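You operate a simulated robot arm through the tools that you are given. There is no shell and no other tool. Be economical: measure what you need, move in short steps, check, and stop when the job is done.

Carry out the task below with a simulated robot arm. There is one attempt and no reset: what you move stays moved.

## Task
Fetch the purple rim cup and set it in the medium steel bowl. Then take the purple pod and put it on the red book.
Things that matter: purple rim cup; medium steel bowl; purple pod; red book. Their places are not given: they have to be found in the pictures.

The check looks at the end state, three seconds after you hand in, the way a careful person would. Anything else that was tipped, shoved, dropped, spilled or broken makes it a failure.

## Robot
A 6-joint arm with a two-finger parallel gripper, fixed in place. Base frame: the origin is at the foot of the arm, x ahead of it, y to its left, z up; the work surface is at about z = 0.74. Units: m, degrees, N and s.
With the tool pointing down near the work surface it reaches from about 0.26 to 0.68 m from the base axis. Its first joint turns from -66.0 to 66.0 degrees. Payload 2.9 kg.
The tool frame sits at the grasp point between the pads (the TCP): z along the fingers, y along the line on which they close. The tips reach 0.03 m beyond it. Largest opening 0.11 m; finger width 0.02, thickness 0.01; the body of the gripper, 0.048 by 0.112 m, starts 0.055 m behind the TCP.
Orientation is that of the tool frame in the base frame, as a unit quaternion [x, y, z, w]. With the fingers straight down and closing along the base's y, the tool's x points along the base's -x, its y along +y and its z along -z.

## Interface
- The arm moves only by the tool send_rows. Its argument "moves" is one flat list of numbers, 7 for each row, row after row: the shift along the tool's x, y, z in m, then the turn, a rotation vector about the tool's x, y, z in degrees, then the opening in per cent of the stroke, from 0 (shut) to 100 (fully open). In form: [tx, ty, tz, rx, ry, rz, hand, tx, ty, tz, rx, ry, rz, hand, ...]. A call has 1 to 10 rows; each row shifts and turns the commanded pose from where the row before left it, along the tool's axes as they then stand. A row lasts 0.2 s, in which the tool goes at most 0.05 m and 8.6 degrees; a call with a longer step from one row to the next is refused whole, and so is a gripper value outside its range. A pose out of reach is approached as far as the arm can. The call stops where the force on the tool passes 40 N (or 10 N more than at its start, if that is more) or the arm is blocked; 0.2 s more then pass. The fingers move at their own pace (about 0.108 m/s each) and stop on an object; they squeeze with about 26 N. The grip force told is the motor's: it shows also when the fingers shut on nothing. Time passes only in rows, and 0.2 s behind the last, so rows that do not move let the fingers close. It gives the time, the measured TCP pose, the force on the tool (base axes), the opening and the grip force at its end, in the units of the frame above (readings bear some noise).
- Cameras (640 x 400 px; columns grow to the right, rows downward): "scene" is fixed at [0.0604, 0.4235, 1.3825]; the picture's right is [-0.89, -0.46, 0.00], its down [-0.28, 0.53, -0.80] and it looks along [0.37, -0.71, -0.60] (base axes); focal length 315 px, centre (320, 200). "wrist" rides on the gripper at [-0.036, 0, -0.057] in the tool frame; the picture's right is [0.00, -1.00, 0.00], its down [0.97, 0.00, -0.24] and it looks along [0.24, 0.00, 0.97] (tool axes); focal length 218 px, centre (320, 200).
- get_image(camera): a new picture of that camera. The clock stands still meanwhile.
- probe_pixels(camera, pixels): there is no depth. For up to 12 entries [column, row, z] of the newest picture of that camera ("zoom" is the newest enlarged one), the place [x, y] in the base frame at which the ray of that pixel passes the height z, good to about 0.003 m. The clock stands still meanwhile.
- zoom(camera, box): a new picture of the part [left, top, right, bottom] of that camera's present view, enlarged. The clock stands still meanwhile.
- job_done(): hands the job in; it is judged then, once.

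Keep the steps short. Do not move on a guess: measure, check each grasp and each placing, and mend mistakes. In all there are 80 turns and 38 pictures (those below and enlarged ones count). Leave the gripper open and the arm clear of the work at the hand-in unless told otherwise, and finish with a single line.

The tools are called as name(argument=value, ...) on one line, values as JSON. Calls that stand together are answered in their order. send_rows: Moves the arm, as the interface text tells. Its arguments: {"type":"object","properties":{"moves":{"type":"array","items":{"type":"number"}}},"required":["moves"]} The other tools are called the same way: get_image (camera) takes a picture; probe_pixels (camera, pixels) gives the place at which the rays of pixels pass given heights; zoom (camera, box) takes an enlarged picture of a part of a camera's view; job_done () hands the job in.

At the start:

```text
time: 0.0
eef_pos: [0.4533, -0.1003, 1.0758]
ee_rot: [0.0, 1.0, 0.0, -0.001]
wrist_force: [0.2, 0.2, -0.5]
finger_gap: 0.1099
gripper_force: 0.0
```

scene: 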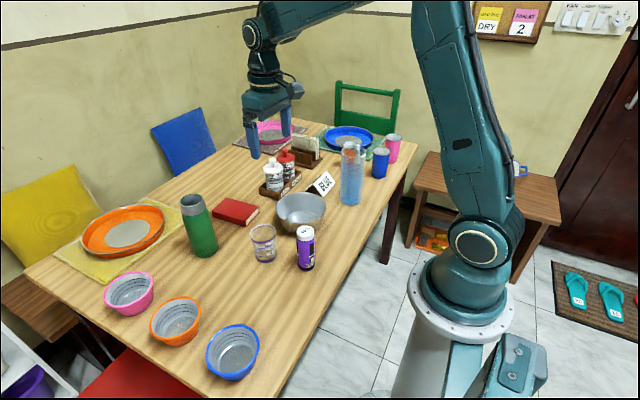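
wrist: 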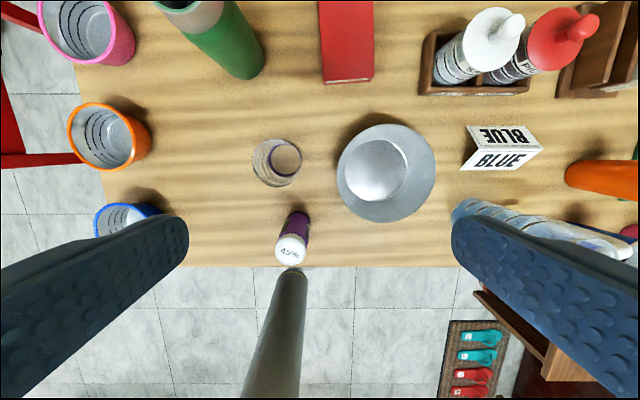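

I see a clear cup with a purple rim near (263,243), the steel bowl near (301,211), a purple canister near (305,247) and a red book near (236,211). I'll zoom in on these to confirm.

zoom(camera="scene", box=[170, 130, 410, 280])

zoom(camera="wrist", box=[220, 100, 460, 280])

```text
2.67 times, centred on (290, 205) of scene
```

zoom: 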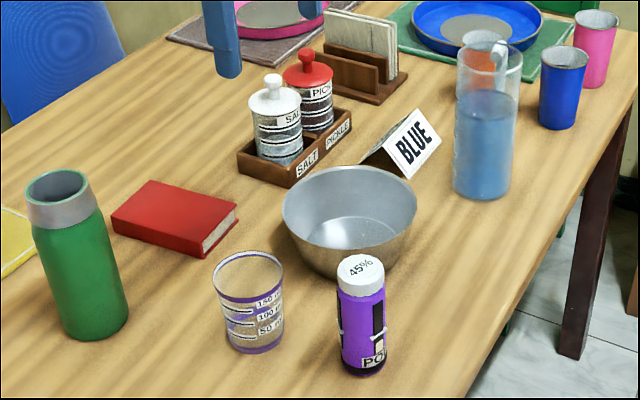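

```text
2.22 times, centred on (340, 190) of wrist
```

zoom: 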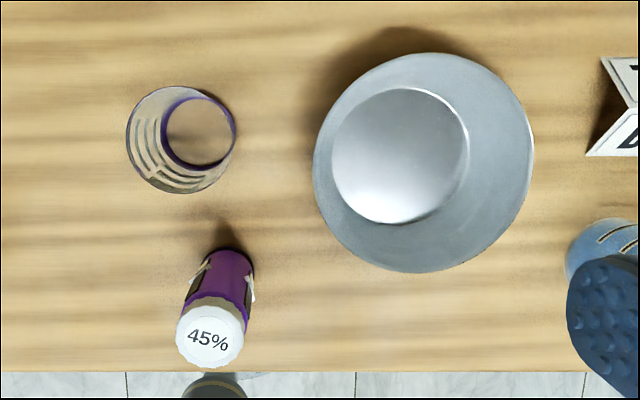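

The cup, bowl, canister (pod) and book are clear. I'll probe both views to get their positions and heights.

probe_pixels(camera="zoom", pixels=[[200, 131, 0.745], [181, 140, 0.82], [181, 140, 0.84], [126, 140, 0.83], [237, 140, 0.83], [210, 333, 0.84], [210, 333, 0.86], [229, 265, 0.745], [423, 162, 0.81], [314, 162, 0.81], [533, 162, 0.81], [400, 157, 0.745]])

probe_pixels(camera="scene", pixels=[[266.7, 257.5, 0.745], [263.2, 234, 0.82], [263.2, 234, 0.84], [305.4, 231.2, 0.84], [305.4, 231.2, 0.86], [306.1, 266.5, 0.745], [300.9, 208, 0.8], [300.9, 208, 0.82], [226.2, 198, 0.775], [259.2, 206.5, 0.775], [246.5, 222, 0.775], [212, 211, 0.775]])

probe_pixels(camera="wrist", pixels=[[323, 84, 0.74], [374, 80, 0.74], [325, 77, 0.77], [372, 74, 0.77], [318, 0, 0.77], [373, 0, 0.77]])

```text
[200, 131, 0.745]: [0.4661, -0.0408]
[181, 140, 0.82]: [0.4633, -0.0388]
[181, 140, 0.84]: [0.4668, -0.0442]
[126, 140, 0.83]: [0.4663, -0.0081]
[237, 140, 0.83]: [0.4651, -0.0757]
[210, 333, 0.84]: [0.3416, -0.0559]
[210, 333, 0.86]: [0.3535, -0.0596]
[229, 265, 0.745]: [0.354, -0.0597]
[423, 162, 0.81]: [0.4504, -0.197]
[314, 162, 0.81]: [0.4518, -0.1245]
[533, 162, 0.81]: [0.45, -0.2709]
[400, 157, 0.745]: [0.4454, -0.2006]
```

```text
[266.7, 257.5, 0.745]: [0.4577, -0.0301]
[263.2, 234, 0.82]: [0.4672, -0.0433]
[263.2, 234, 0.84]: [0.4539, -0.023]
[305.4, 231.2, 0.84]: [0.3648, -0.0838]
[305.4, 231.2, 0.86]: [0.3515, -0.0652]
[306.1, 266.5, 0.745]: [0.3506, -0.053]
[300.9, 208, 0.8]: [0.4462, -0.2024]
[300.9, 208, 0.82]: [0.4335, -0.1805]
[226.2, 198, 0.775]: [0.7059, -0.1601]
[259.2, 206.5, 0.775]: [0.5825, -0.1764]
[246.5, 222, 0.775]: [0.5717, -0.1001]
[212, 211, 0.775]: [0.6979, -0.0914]
```

```text
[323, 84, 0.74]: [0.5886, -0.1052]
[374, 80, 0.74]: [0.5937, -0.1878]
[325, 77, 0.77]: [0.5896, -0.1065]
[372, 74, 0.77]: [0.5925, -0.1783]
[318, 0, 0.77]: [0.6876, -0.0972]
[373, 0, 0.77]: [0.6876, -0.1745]
```

Measurements:

| Item | Position | Size |
|---|---|---|
| Cup | (0.465, -0.040) | rim z≈0.82, Ø≈0.068 |
| Pod | (0.353, -0.058) | top z≈0.86 |
| Bowl | (0.447, -0.20) | rim Ø≈0.145, z≈0.81 |
| Book | centre ≈(0.64, -0.14) | – |

I'll move above the cup at z≈0.93.

send_rows(moves=[-0.0024, 0.012, 0.03, 0, 0, 0, 100, -0.0024, 0.012, 0.03, 0, 0, 0, 100, -0.0024, 0.012, 0.03, 0, 0, 0, 100, -0.0024, 0.012, 0.03, 0, 0, 0, 100, -0.0024, 0.012, 0.026, 0, 0, 0, 100, 0, 0, 0, 0, 0, 0, 100])

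get_image(camera="wrist")

get_image(camera="scene")

```text
time: 1.4
eef_pos: [0.4633, -0.0403, 0.9281]
ee_rot: [0.0, 1.0, 0.0, 0.0]
wrist_force: [0.8, -0.2, -0.2]
finger_gap: 0.1099
gripper_force: 0.1
```

```text
33 pictures are left
```

wrist: 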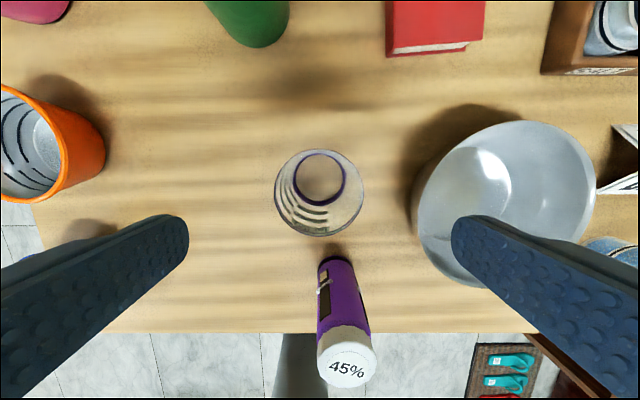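

```text
32 pictures are left
```

scene: 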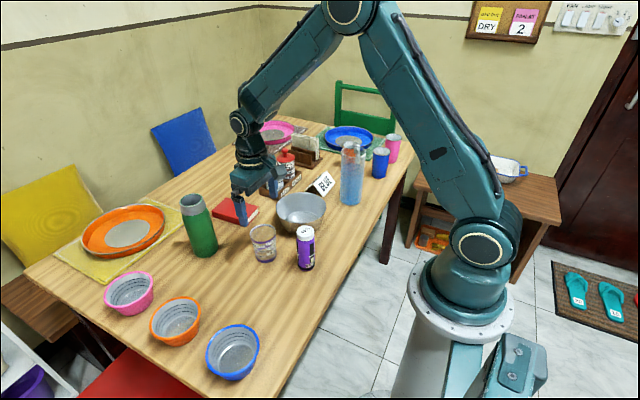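

The cup is centred under the gripper, with its rim around (319,193) and base around (320,178). I'll measure it again from this closer view.

probe_pixels(camera="wrist", pixels=[[320, 178, 0.745], [319, 193, 0.82], [275, 193, 0.82], [363, 193, 0.82], [319, 149, 0.82], [319, 237, 0.82], [347, 358, 0.86], [317, 358, 0.86], [377, 358, 0.86], [418, 210, 0.81], [596, 195, 0.81], [540, 121, 0.81]])

```text
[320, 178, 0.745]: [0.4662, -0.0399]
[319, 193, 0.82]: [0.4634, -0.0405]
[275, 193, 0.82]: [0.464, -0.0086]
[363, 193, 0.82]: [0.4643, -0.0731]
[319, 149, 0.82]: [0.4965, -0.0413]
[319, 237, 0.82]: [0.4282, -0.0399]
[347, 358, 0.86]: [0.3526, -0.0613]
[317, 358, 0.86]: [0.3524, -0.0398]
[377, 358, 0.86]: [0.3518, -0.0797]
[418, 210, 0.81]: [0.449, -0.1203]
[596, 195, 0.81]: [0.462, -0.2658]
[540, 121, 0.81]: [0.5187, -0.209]
```

The cup centre is (0.464, -0.040) and its rim is about 65 mm wide. I'll lower straight down to z≈0.803 with the hand open.

send_rows(moves=[-0.001, 0, 0.025, 0, 0, 0, 100, 0, 0, 0.025, 0, 0, 0, 100, 0, 0, 0.025, 0, 0, 0, 100, 0, 0, 0.025, 0, 0, 0, 100, 0, 0, 0.025, 0, 0, 0, 100, 0, 0, 0, 0, 0, 0, 100])

get_image(camera="wrist")

zoom(camera="scene", box=[170, 130, 410, 280])

```text
time: 2.8
eef_pos: [0.4653, -0.0415, 0.8043]
ee_rot: [0.0, 1.0, -0.001, 0.0]
wrist_force: [0.7, -0.3, 1.0]
finger_gap: 0.11
gripper_force: 0.1
```

```text
31 pictures are left
```

wrist: 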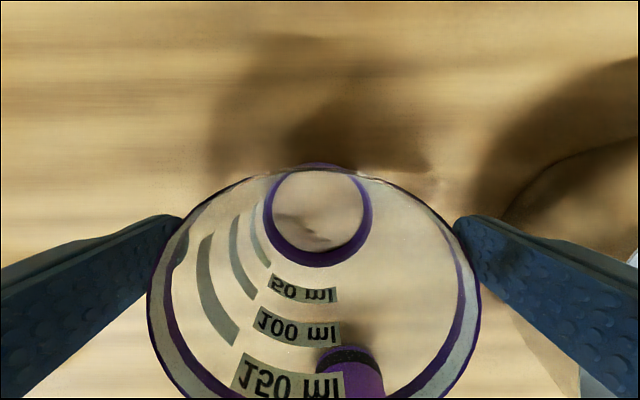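

```text
2.67 times, centred on (290, 205) of scene
```

zoom: 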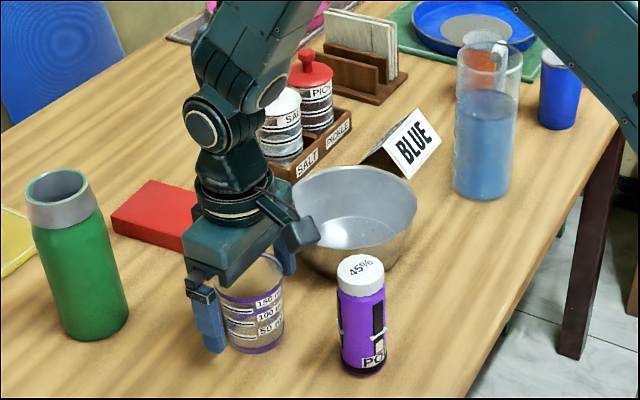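

The fingers straddle the cup with nothing touching. Next I close on it.

send_rows(moves=[0, 0, 0, 0, 0, 0, 60, 0, 0, 0, 0, 0, 0, 45, 0, 0, 0, 0, 0, 0, 30, 0, 0, 0, 0, 0, 0, 30])

```text
time: 3.8
eef_pos: [0.4659, -0.0412, 0.8048]
ee_rot: [0.0, 1.0, 0.0, -0.001]
wrist_force: [0.7, -0.1, 0.3]
finger_gap: 0.0641
gripper_force: 25.5
```

I have the cup, with the gap at 0.064 m and full grip force. I'll lift it 0.1 m and check.

send_rows(moves=[0, 0, -0.01, 0, 0, 0, 30, 0, 0, -0.03, 0, 0, 0, 30, 0, 0, -0.03, 0, 0, 0, 30, 0, 0, -0.03, 0, 0, 0, 30, 0, 0, 0, 0, 0, 0, 30])

zoom(camera="scene", box=[170, 130, 410, 280])

```text
time: 5.0
eef_pos: [0.4663, -0.0417, 0.9054]
ee_rot: [0.0, 1.0, 0.0, 0.001]
wrist_force: [-0.1, -0.2, -0.3]
finger_gap: 0.0639
gripper_force: 26.4
```

```text
2.67 times, centred on (290, 205) of scene
```

zoom: 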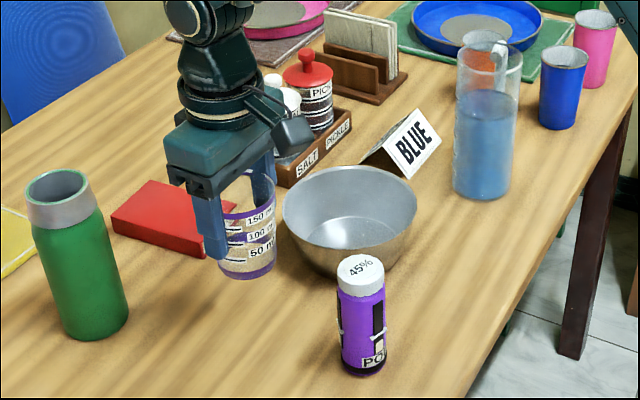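

The cup is up and its base (≈0.845) clears the bowl rim. I'll carry it over the bowl centre (0.447, -0.195).

send_rows(moves=[0.0038, -0.0306, 0, 0, 0, 0, 30, 0.0038, -0.0306, 0, 0, 0, 0, 30, 0.0038, -0.0306, 0, 0, 0, 0, 30, 0.0038, -0.0306, 0, 0, 0, 0, 30, 0.0038, -0.0306, 0, 0, 0, 0, 30, 0, 0, 0, 0, 0, 0, 30])

get_image(camera="wrist")

zoom(camera="scene", box=[210, 130, 410, 255])

```text
time: 6.4
eef_pos: [0.4462, -0.193, 0.9061]
ee_rot: [0.001, 1.0, 0.0, 0.0]
wrist_force: [0.3, -0.1, -0.1]
finger_gap: 0.064
gripper_force: 25.9
```

```text
28 pictures are left
```

wrist: 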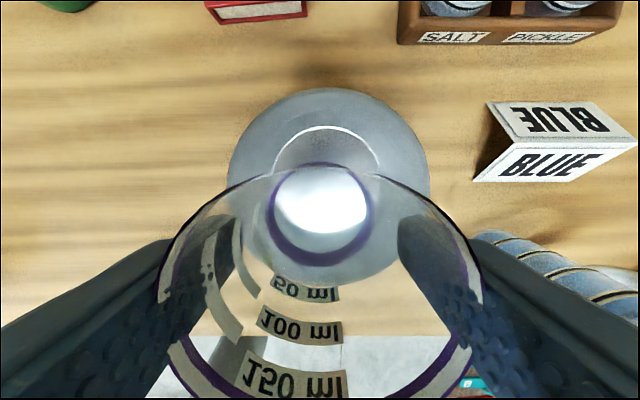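

```text
3.20 times, centred on (310, 192) of scene
```

zoom: 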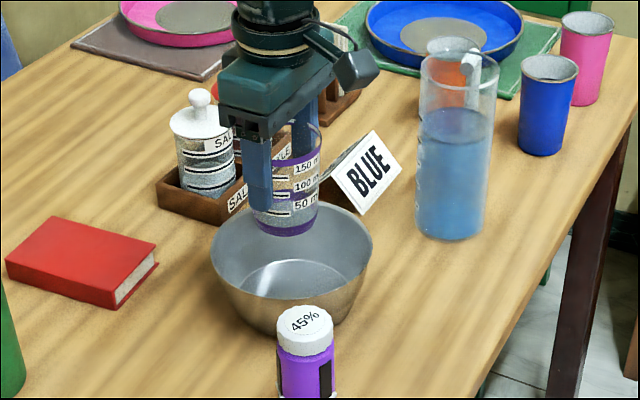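

The cup is over the bowl. I'll check the centring: bowl rim edges at columns 227 and 429, top row 88, bottom ≈ row 282.

probe_pixels(camera="wrist", pixels=[[227, 180, 0.81], [429, 180, 0.81], [326, 88, 0.81], [328, 283, 0.81], [328, 283, 0.8], [326, 126, 0.748], [273, 170, 0.748], [379, 170, 0.748]])

```text
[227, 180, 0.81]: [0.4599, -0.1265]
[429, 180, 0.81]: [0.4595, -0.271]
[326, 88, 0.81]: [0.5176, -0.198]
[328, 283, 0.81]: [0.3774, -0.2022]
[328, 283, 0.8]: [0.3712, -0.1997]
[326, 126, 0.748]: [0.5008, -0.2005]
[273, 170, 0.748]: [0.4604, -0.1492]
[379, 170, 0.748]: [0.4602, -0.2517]
```

The bowl centre is (0.4475, -0.199), so I shift 6 mm and lower until the cup base is about 1 cm above the floor.

send_rows(moves=[-0.001, -0.006, 0, 0, 0, 0, 30, 0, 0, 0.025, 0, 0, 0, 30, 0, 0, 0.025, 0, 0, 0, 30, 0, 0, 0.02, 0, 0, 0, 30, 0, 0, 0.012, 0, 0, 0, 30, 0, 0, 0, 0, 0, 0, 30])

zoom(camera="scene", box=[210, 130, 410, 255])

```text
time: 7.8
eef_pos: [0.4464, -0.1989, 0.821]
ee_rot: [0.0, 1.0, 0.0, 0.001]
wrist_force: [0.0, -0.3, -0.8]
finger_gap: 0.0635
gripper_force: 26.7
```

```text
3.20 times, centred on (310, 192) of scene
```

zoom: 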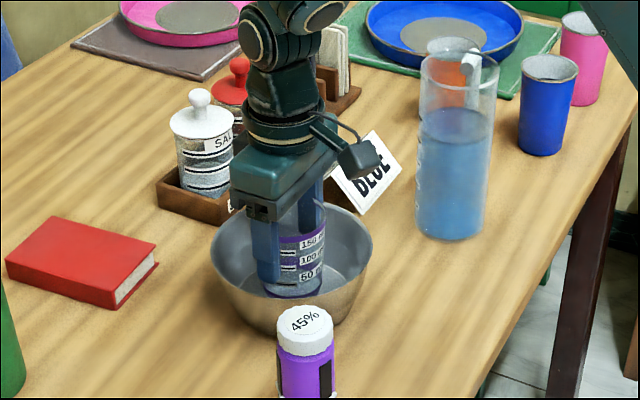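

No contact yet, with the force near 0. I'll go down in 2 mm steps, watching the force.

send_rows(moves=[0, 0, 0.003, 0, 0, 0, 30, 0, 0, 0.002, 0, 0, 0, 30, 0, 0, 0.002, 0, 0, 0, 30, 0, 0, 0, 0, 0, 0, 30])

```text
time: 8.8
eef_pos: [0.4472, -0.198, 0.8154]
ee_rot: [0.0, 1.0, -0.001, 0.001]
wrist_force: [-0.6, -0.6, 0.1]
finger_gap: 0.0639
gripper_force: 26.0
```

send_rows(moves=[0, 0, 0.002, 0, 0, 0, 30, 0, 0, 0.002, 0, 0, 0, 30, 0, 0, 0, 0, 0, 0, 30])

```text
time: 9.6
eef_pos: [0.4473, -0.198, 0.8108]
ee_rot: [0.0, 1.0, 0.0, -0.001]
wrist_force: [0.4, 1.3, -0.4]
finger_gap: 0.064
gripper_force: 26.4
```

Still no contact at z≈0.811, so I keep stepping down.

send_rows(moves=[0, 0, 0.0015, 0, 0, 0, 30, 0, 0, 0.0015, 0, 0, 0, 30, 0, 0, 0, 0, 0, 0, 30])

```text
time: 10.4
eef_pos: [0.4462, -0.2001, 0.8094]
ee_rot: [0.0, 1.0, 0.0, 0.0]
wrist_force: [-1.6, 0.2, 2.8]
finger_gap: 0.0638
gripper_force: 25.8
```

Upward force is rising at 2.8 N, which suggests first contact. One more 1 mm step should confirm it.

send_rows(moves=[0, 0, 0.001, 0, 0, 0, 30, 0, 0, 0, 0, 0, 0, 30])

```text
time: 11.0
eef_pos: [0.448, -0.1991, 0.8097]
ee_rot: [-0.001, 1.0, 0.0, 0.001]
wrist_force: [-5.2, 1.9, 16.8]
finger_gap: 0.0636
gripper_force: 26.2
```

The cup is seated on the bowl floor (16.8 N). I'll back off 1 mm and open only to about 0.084 m so the fingers stay clear of the bowl wall.

send_rows(moves=[0, 0, -0.0015, 0, 0, 0, 30, 0, 0, 0, 0, 0, 0, 65, 0, 0, 0, 0, 0, 0, 76, 0, 0, 0, 0, 0, 0, 76])

get_image(camera="wrist")

```text
time: 12.0
eef_pos: [0.4479, -0.1985, 0.8094]
ee_rot: [0.0, 1.0, 0.0, 0.0]
wrist_force: [-0.4, 0.4, 0.3]
finger_gap: 0.0835
gripper_force: 0.1
```

```text
25 pictures are left
```

wrist: 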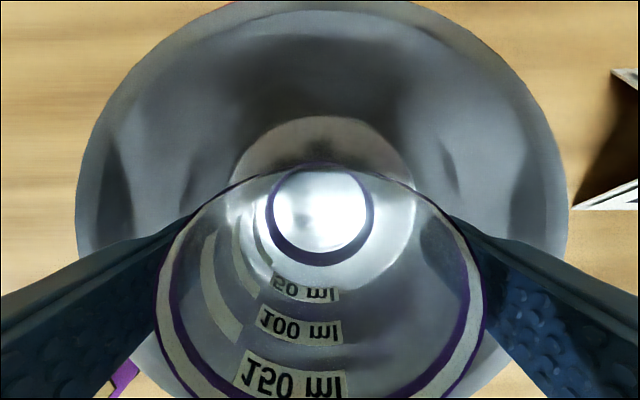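

The fingers have let go and the cup stands on the bowl floor. I'll rise straight up.

send_rows(moves=[0, 0, -0.01, 0, 0, 0, 76, 0, 0, -0.025, 0, 0, 0, 76, 0, 0, -0.035, 0, 0, 0, 76, 0, 0, -0.04, 0, 0, 0, 76, 0, 0, -0.04, 0, 0, 0, 76, 0, 0, 0, 0, 0, 0, 76])

zoom(camera="scene", box=[210, 130, 410, 280])

get_image(camera="wrist")

```text
time: 13.4
eef_pos: [0.4476, -0.1994, 0.9604]
ee_rot: [0.0, 1.0, 0.0, 0.0]
wrist_force: [0.2, -0.4, 0.5]
finger_gap: 0.0836
gripper_force: 0.1
```

```text
2.67 times, centred on (310, 205) of scene
```

zoom: 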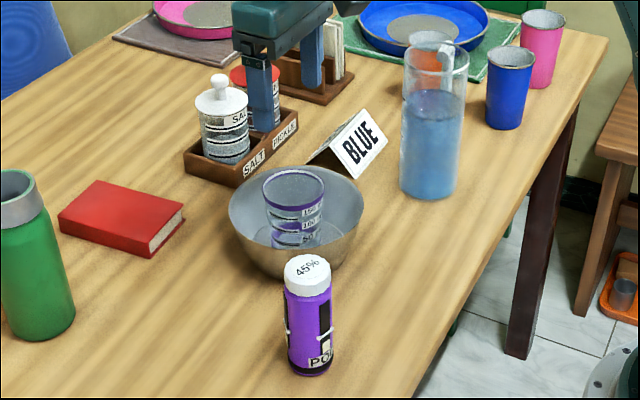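

```text
23 pictures are left
```

wrist: 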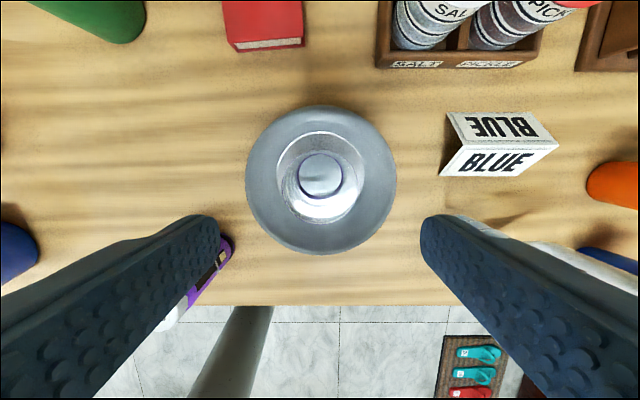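

The cup stands in the bowl. Next I move above the pod at (0.353, -0.060), staying high.

send_rows(moves=[0.019, 0.028, 0, 0, 0, 0, 80, 0.019, 0.028, 0, 0, 0, 0, 80, 0.019, 0.028, 0, 0, 0, 0, 80, 0.019, 0.028, 0, 0, 0, 0, 80, 0.0186, 0.0274, 0, 0, 0, 0, 80, 0, 0, 0, 0, 0, 0, 80])

get_image(camera="wrist")

```text
time: 14.8
eef_pos: [0.3536, -0.0608, 0.9586]
ee_rot: [0.0, 1.0, 0.0, 0.0]
wrist_force: [0.2, 1.0, 1.0]
finger_gap: 0.0879
gripper_force: 0.0
```

```text
22 pictures are left
```

wrist: 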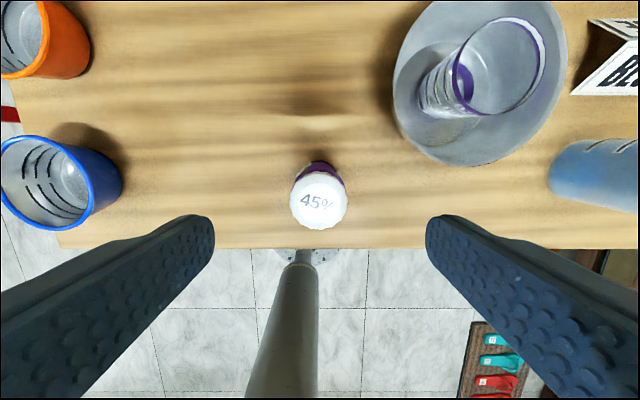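

probe_pixels(camera="wrist", pixels=[[319, 200, 0.86], [290, 200, 0.86], [348, 200, 0.86], [319, 171, 0.86], [319, 229, 0.86], [319, 161, 0.745]])

```text
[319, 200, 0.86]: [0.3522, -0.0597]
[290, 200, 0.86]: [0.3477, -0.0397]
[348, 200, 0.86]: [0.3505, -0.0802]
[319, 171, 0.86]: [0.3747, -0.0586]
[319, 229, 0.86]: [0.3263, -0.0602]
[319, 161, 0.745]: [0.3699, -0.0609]
```

The pod is centred at (0.351, -0.060) and is 40 mm wide. I'll descend to z≈0.825, which leaves the gripper body above the cap.

send_rows(moves=[0.002, 0.001, 0.03, 0, 0, 0, 80, 0, 0, 0.03, 0, 0, 0, 80, 0, 0, 0.03, 0, 0, 0, 80, 0, 0, 0.025, 0, 0, 0, 80, 0, 0, 0.018, 0, 0, 0, 80, 0, 0, 0, 0, 0, 0, 80])

zoom(camera="scene", box=[210, 130, 410, 280])

```text
time: 16.2
eef_pos: [0.3512, -0.0603, 0.8245]
ee_rot: [0.0, 1.0, 0.0, 0.0]
wrist_force: [0.6, 1.0, -0.9]
finger_gap: 0.0881
gripper_force: 0.0
```

```text
2.67 times, centred on (310, 205) of scene
```

zoom: 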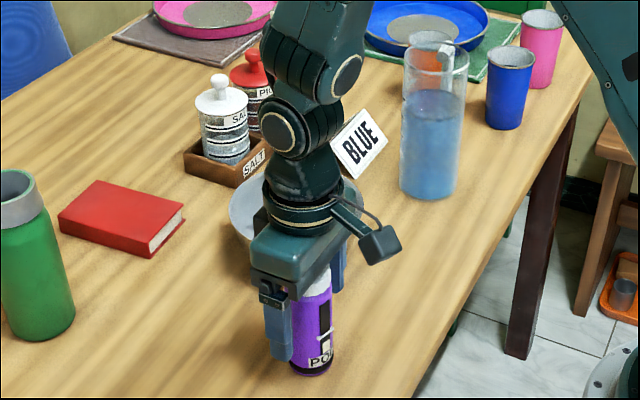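

The fingers are either side of the pod. Close.

send_rows(moves=[0, 0, 0, 0, 0, 0, 50, 0, 0, 0, 0, 0, 0, 30, 0, 0, 0, 0, 0, 0, 10, 0, 0, 0, 0, 0, 0, 10, 0, 0, 0, 0, 0, 0, 10])

```text
time: 17.4
eef_pos: [0.3507, -0.0598, 0.8253]
ee_rot: [0.0, 1.0, 0.0, 0.0]
wrist_force: [0.2, 1.0, 0.0]
finger_gap: 0.0432
gripper_force: 26.4
```

The pod is gripped, with the gap at 0.043 m. I'll lift 0.15 m and look at the route to the book.

send_rows(moves=[0, 0, -0.01, 0, 0, 0, 10, 0, 0, -0.03, 0, 0, 0, 10, 0, 0, -0.035, 0, 0, 0, 10, 0, 0, -0.04, 0, 0, 0, 10, 0, 0, -0.035, 0, 0, 0, 10, 0, 0, 0, 0, 0, 0, 10])

zoom(camera="scene", box=[170, 130, 370, 280])

get_image(camera="wrist")

```text
time: 18.8
eef_pos: [0.3519, -0.0591, 0.9745]
ee_rot: [0.0, 1.0, 0.0, 0.0]
wrist_force: [0.0, 0.6, -1.8]
finger_gap: 0.0434
gripper_force: 25.6
```

```text
2.67 times, centred on (270, 205) of scene
```

zoom: 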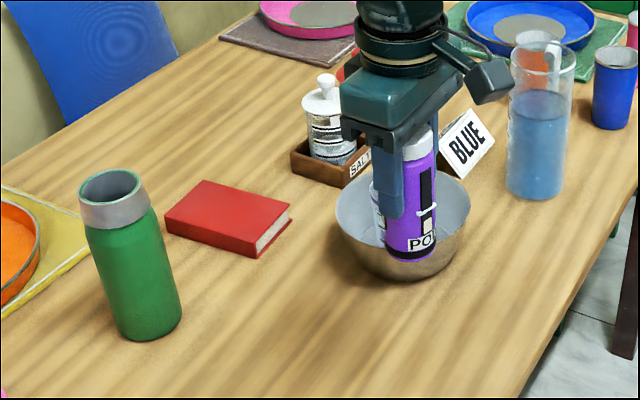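

```text
19 pictures are left
```

wrist: 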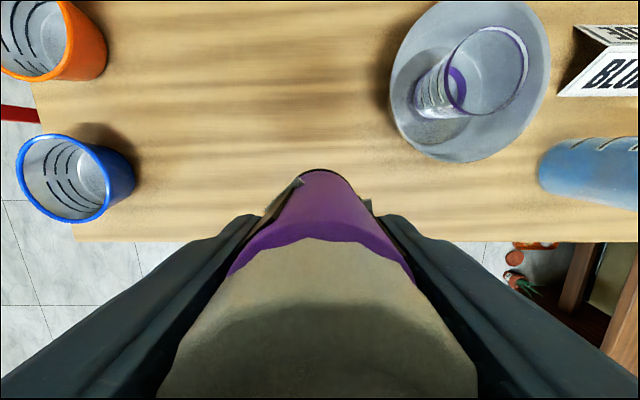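

I need the book, green bottle and salt jar positions, so I'll probe them in this scene zoom.

probe_pixels(camera="zoom", pixels=[[320, 200, 0.75]])

probe_pixels(camera="scene", pixels=[[266.7, 226.7, 0.74], [266, 222.5, 0.76], [279.1, 206.8, 0.76], [279.1, 211.5, 0.74], [246.5, 197.9, 0.76], [232.2, 209.9, 0.76], [227, 251, 0.745], [211, 199, 0.88], [211, 199, 0.86], [292, 161, 0.85], [294, 189, 0.745]])

```text
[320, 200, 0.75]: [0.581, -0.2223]
```

```text
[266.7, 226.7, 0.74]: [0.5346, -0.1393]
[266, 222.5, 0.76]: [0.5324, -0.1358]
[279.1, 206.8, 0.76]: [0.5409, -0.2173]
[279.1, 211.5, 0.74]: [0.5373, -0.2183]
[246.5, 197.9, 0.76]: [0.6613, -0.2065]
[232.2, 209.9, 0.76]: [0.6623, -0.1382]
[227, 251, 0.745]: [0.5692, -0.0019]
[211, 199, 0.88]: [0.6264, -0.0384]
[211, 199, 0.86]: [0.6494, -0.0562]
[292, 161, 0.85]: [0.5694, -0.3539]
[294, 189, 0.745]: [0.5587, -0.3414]
```

My conversion was off: that zoom is centred on (270,205), so its left edge is column 150. I'll probe in zoom pixels instead.

zoom(camera="scene", box=[180, 160, 300, 235])

```text
5.33 times, centred on (240, 198) of scene
```

zoom: 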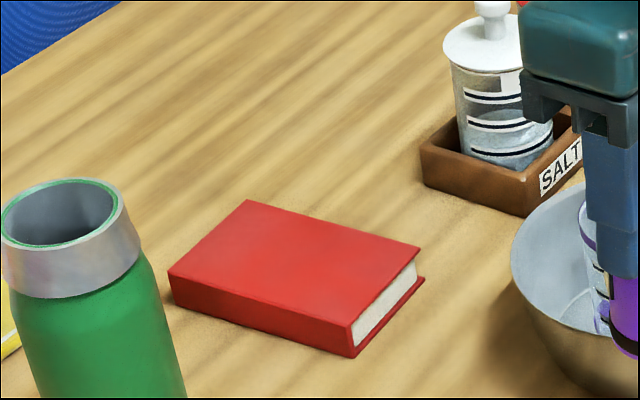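

probe_pixels(camera="zoom", pixels=[[354, 357, 0.74], [348, 326, 0.765], [348, 326, 0.77], [422, 248, 0.77], [424, 280, 0.74], [248, 200, 0.77], [168, 272, 0.77], [172, 303, 0.74], [62, 215, 0.88], [62, 215, 0.9], [485, 45, 0.84], [528, 213, 0.74]])

```text
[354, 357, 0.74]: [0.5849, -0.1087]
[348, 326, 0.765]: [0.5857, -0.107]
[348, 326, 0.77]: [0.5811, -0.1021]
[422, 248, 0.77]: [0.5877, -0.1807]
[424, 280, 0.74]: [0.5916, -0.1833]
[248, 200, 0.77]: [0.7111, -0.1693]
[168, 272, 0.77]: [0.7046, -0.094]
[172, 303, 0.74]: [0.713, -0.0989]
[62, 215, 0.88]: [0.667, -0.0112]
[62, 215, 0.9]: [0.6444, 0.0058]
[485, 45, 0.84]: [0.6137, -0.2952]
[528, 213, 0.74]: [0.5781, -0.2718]
```

The book top is at z≈0.765, with x 0.586 to 0.71, y -0.10 to -0.18 and centre ≈(0.65, -0.14). I'll carry the pod to (0.638, -0.141) at the same height. That route clears the bowl, bottle and salt jar.

send_rows(moves=[-0.0358, -0.01025, 0, 0, 0, 0, 10, -0.0358, -0.01025, 0, 0, 0, 0, 10, -0.0358, -0.01025, 0, 0, 0, 0, 10, -0.0358, -0.01025, 0, 0, 0, 0, 10, -0.0358, -0.01025, 0, 0, 0, 0, 10, -0.0358, -0.01025, 0, 0, 0, 0, 10, -0.0358, -0.01025, 0, 0, 0, 0, 10, -0.0358, -0.01025, 0, 0, 0, 0, 10, 0, 0, 0, 0, 0, 0, 10])

zoom(camera="scene", box=[160, 120, 320, 220])

get_image(camera="wrist")

```text
time: 20.8
eef_pos: [0.6365, -0.1399, 0.9744]
ee_rot: [0.0, 1.0, 0.0, -0.001]
wrist_force: [0.1, 0.0, -2.3]
finger_gap: 0.0435
gripper_force: 26.1
```

```text
4.00 times, centred on (240, 170) of scene
```

zoom: 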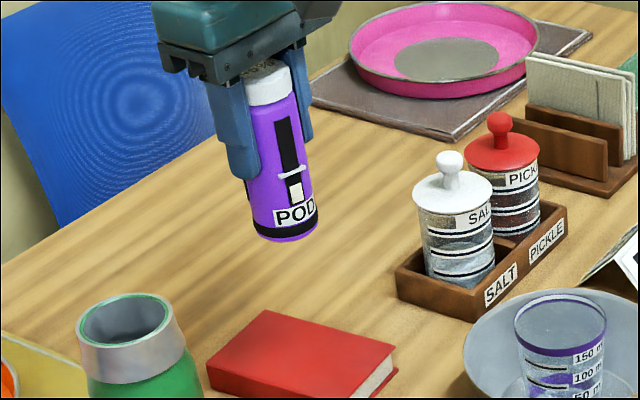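

```text
16 pictures are left
```

wrist: 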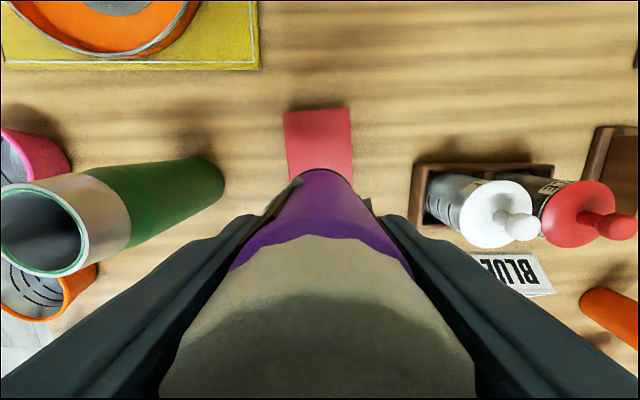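

The pod hangs upright over the book. I'll check the book's edges in this view.

probe_pixels(camera="wrist", pixels=[[283, 112, 0.765], [350, 107, 0.765], [289, 175, 0.765], [352, 175, 0.765]])

```text
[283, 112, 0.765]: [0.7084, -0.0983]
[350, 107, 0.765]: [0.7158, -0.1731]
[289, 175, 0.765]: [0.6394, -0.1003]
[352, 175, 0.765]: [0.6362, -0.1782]
```

This confirms the book centre line at y≈-0.140. I'll lower the pod 0.112 m to just above the cover.

send_rows(moves=[-0.003, 0, 0.025, 0, 0, 0, 10, 0, 0, 0.03, 0, 0, 0, 10, 0, 0, 0.027, 0, 0, 0, 10, 0, 0, 0.02, 0, 0, 0, 10, 0, 0, 0.01, 0, 0, 0, 10, 0, 0, 0, 0, 0, 0, 10])

zoom(camera="scene", box=[160, 140, 320, 240])

```text
time: 22.2
eef_pos: [0.6402, -0.1401, 0.8649]
ee_rot: [0.0, 1.0, 0.0, 0.001]
wrist_force: [-0.7, 1.0, -2.2]
finger_gap: 0.0431
gripper_force: 26.1
```

```text
4.00 times, centred on (240, 190) of scene
```

zoom: 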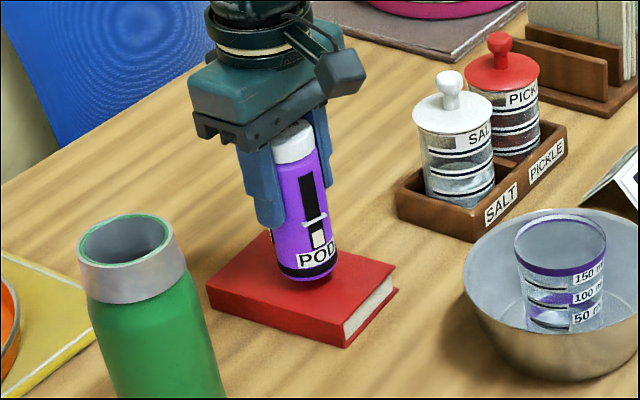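

The pod is just above the book with no contact yet. I'll lower it in small steps.

send_rows(moves=[0, 0, 0.003, 0, 0, 0, 10, 0, 0, 0.003, 0, 0, 0, 10, 0, 0, 0.002, 0, 0, 0, 10, 0, 0, 0, 0, 0, 0, 10])

```text
time: 23.2
eef_pos: [0.6414, -0.1407, 0.8565]
ee_rot: [0.0, 1.0, 0.0, 0.0]
wrist_force: [0.6, -0.9, -2.0]
finger_gap: 0.0434
gripper_force: 26.1
```

send_rows(moves=[0, 0, 0.002, 0, 0, 0, 10, 0, 0, 0.002, 0, 0, 0, 10, 0, 0, 0, 0, 0, 0, 10])

```text
time: 24.0
eef_pos: [0.6407, -0.1413, 0.8517]
ee_rot: [0.0, 1.0, 0.0, 0.001]
wrist_force: [-1.3, 1.2, 3.4]
finger_gap: 0.0433
gripper_force: 26.1
```

The force went from -2 to +3.4 N, so contact may be starting. I'll test with one more millimetre.

send_rows(moves=[0, 0, 0.001, 0, 0, 0, 10, 0, 0, 0, 0, 0, 0, 10])

```text
time: 24.6
eef_pos: [0.6426, -0.1419, 0.8522]
ee_rot: [0.001, 1.0, 0.0, 0.001]
wrist_force: [-4.5, 2.8, 13.6]
finger_gap: 0.0435
gripper_force: 26.0
```

The pod rests on the book. I'll ease off 1 mm and open gently to about 0.08 m.

send_rows(moves=[0, 0, -0.0012, 0, 0, 0, 10, 0, 0, 0, 0, 0, 0, 45, 0, 0, 0, 0, 0, 0, 60, 0, 0, 0, 0, 0, 0, 75, 0, 0, 0, 0, 0, 0, 75])

zoom(camera="scene", box=[160, 140, 320, 240])

```text
time: 25.8
eef_pos: [0.6423, -0.141, 0.8505]
ee_rot: [0.001, 1.0, 0.0, 0.001]
wrist_force: [0.5, -0.9, 0.5]
finger_gap: 0.0822
gripper_force: 0.0
```

```text
4.00 times, centred on (240, 190) of scene
```

zoom: 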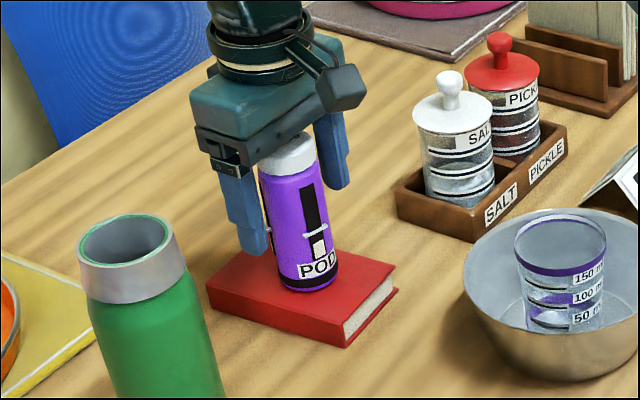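

The pod stands free on the book. I'll rise straight up, then draw back towards the start position.

send_rows(moves=[0, 0, -0.01, 0, 0, 0, 75, 0, 0, -0.025, 0, 0, 0, 75, 0, 0, -0.035, 0, 0, 0, 75, 0, 0, -0.04, 0, 0, 0, 75, 0, 0, -0.04, 0, 0, 0, 75, 0.03, 0, -0.03, 0, 0, 0, 100, 0.04, 0, 0, 0, 0, 0, 100, 0.04, 0, 0, 0, 0, 0, 100, 0.04, 0, 0, 0, 0, 0, 100, 0, 0, 0, 0, 0, 0, 100])

get_image(camera="scene")

get_image(camera="wrist")

```text
time: 28.0
eef_pos: [0.4904, -0.1415, 1.0337]
ee_rot: [0.0, 1.0, 0.001, 0.0]
wrist_force: [0.7, 0.1, -0.2]
finger_gap: 0.11
gripper_force: 0.0
```

```text
13 pictures are left
```

scene: 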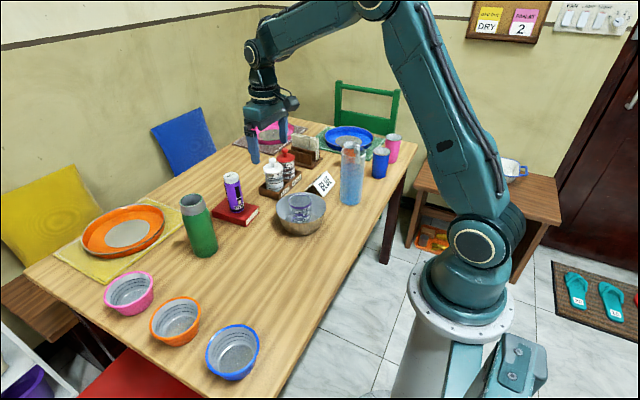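

```text
12 pictures are left
```

wrist: 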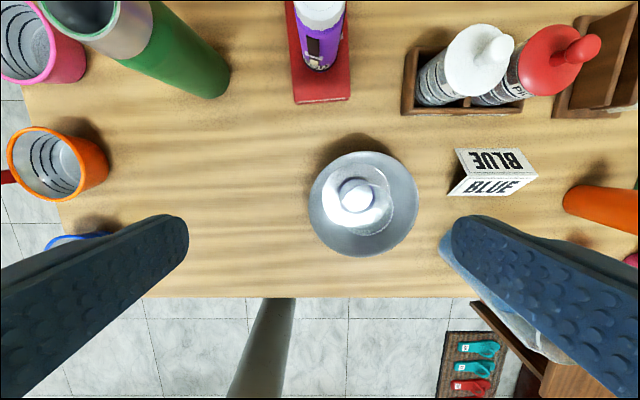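

The cup stands in the bowl, the pod stands on the red book, nothing else has moved, and the arm is clear with the hand open. I'm handing in.

job_done()

```text
The job is handed in.
```

Done: the purple rim cup is standing in the medium steel bowl and the purple pod is standing on the red book.
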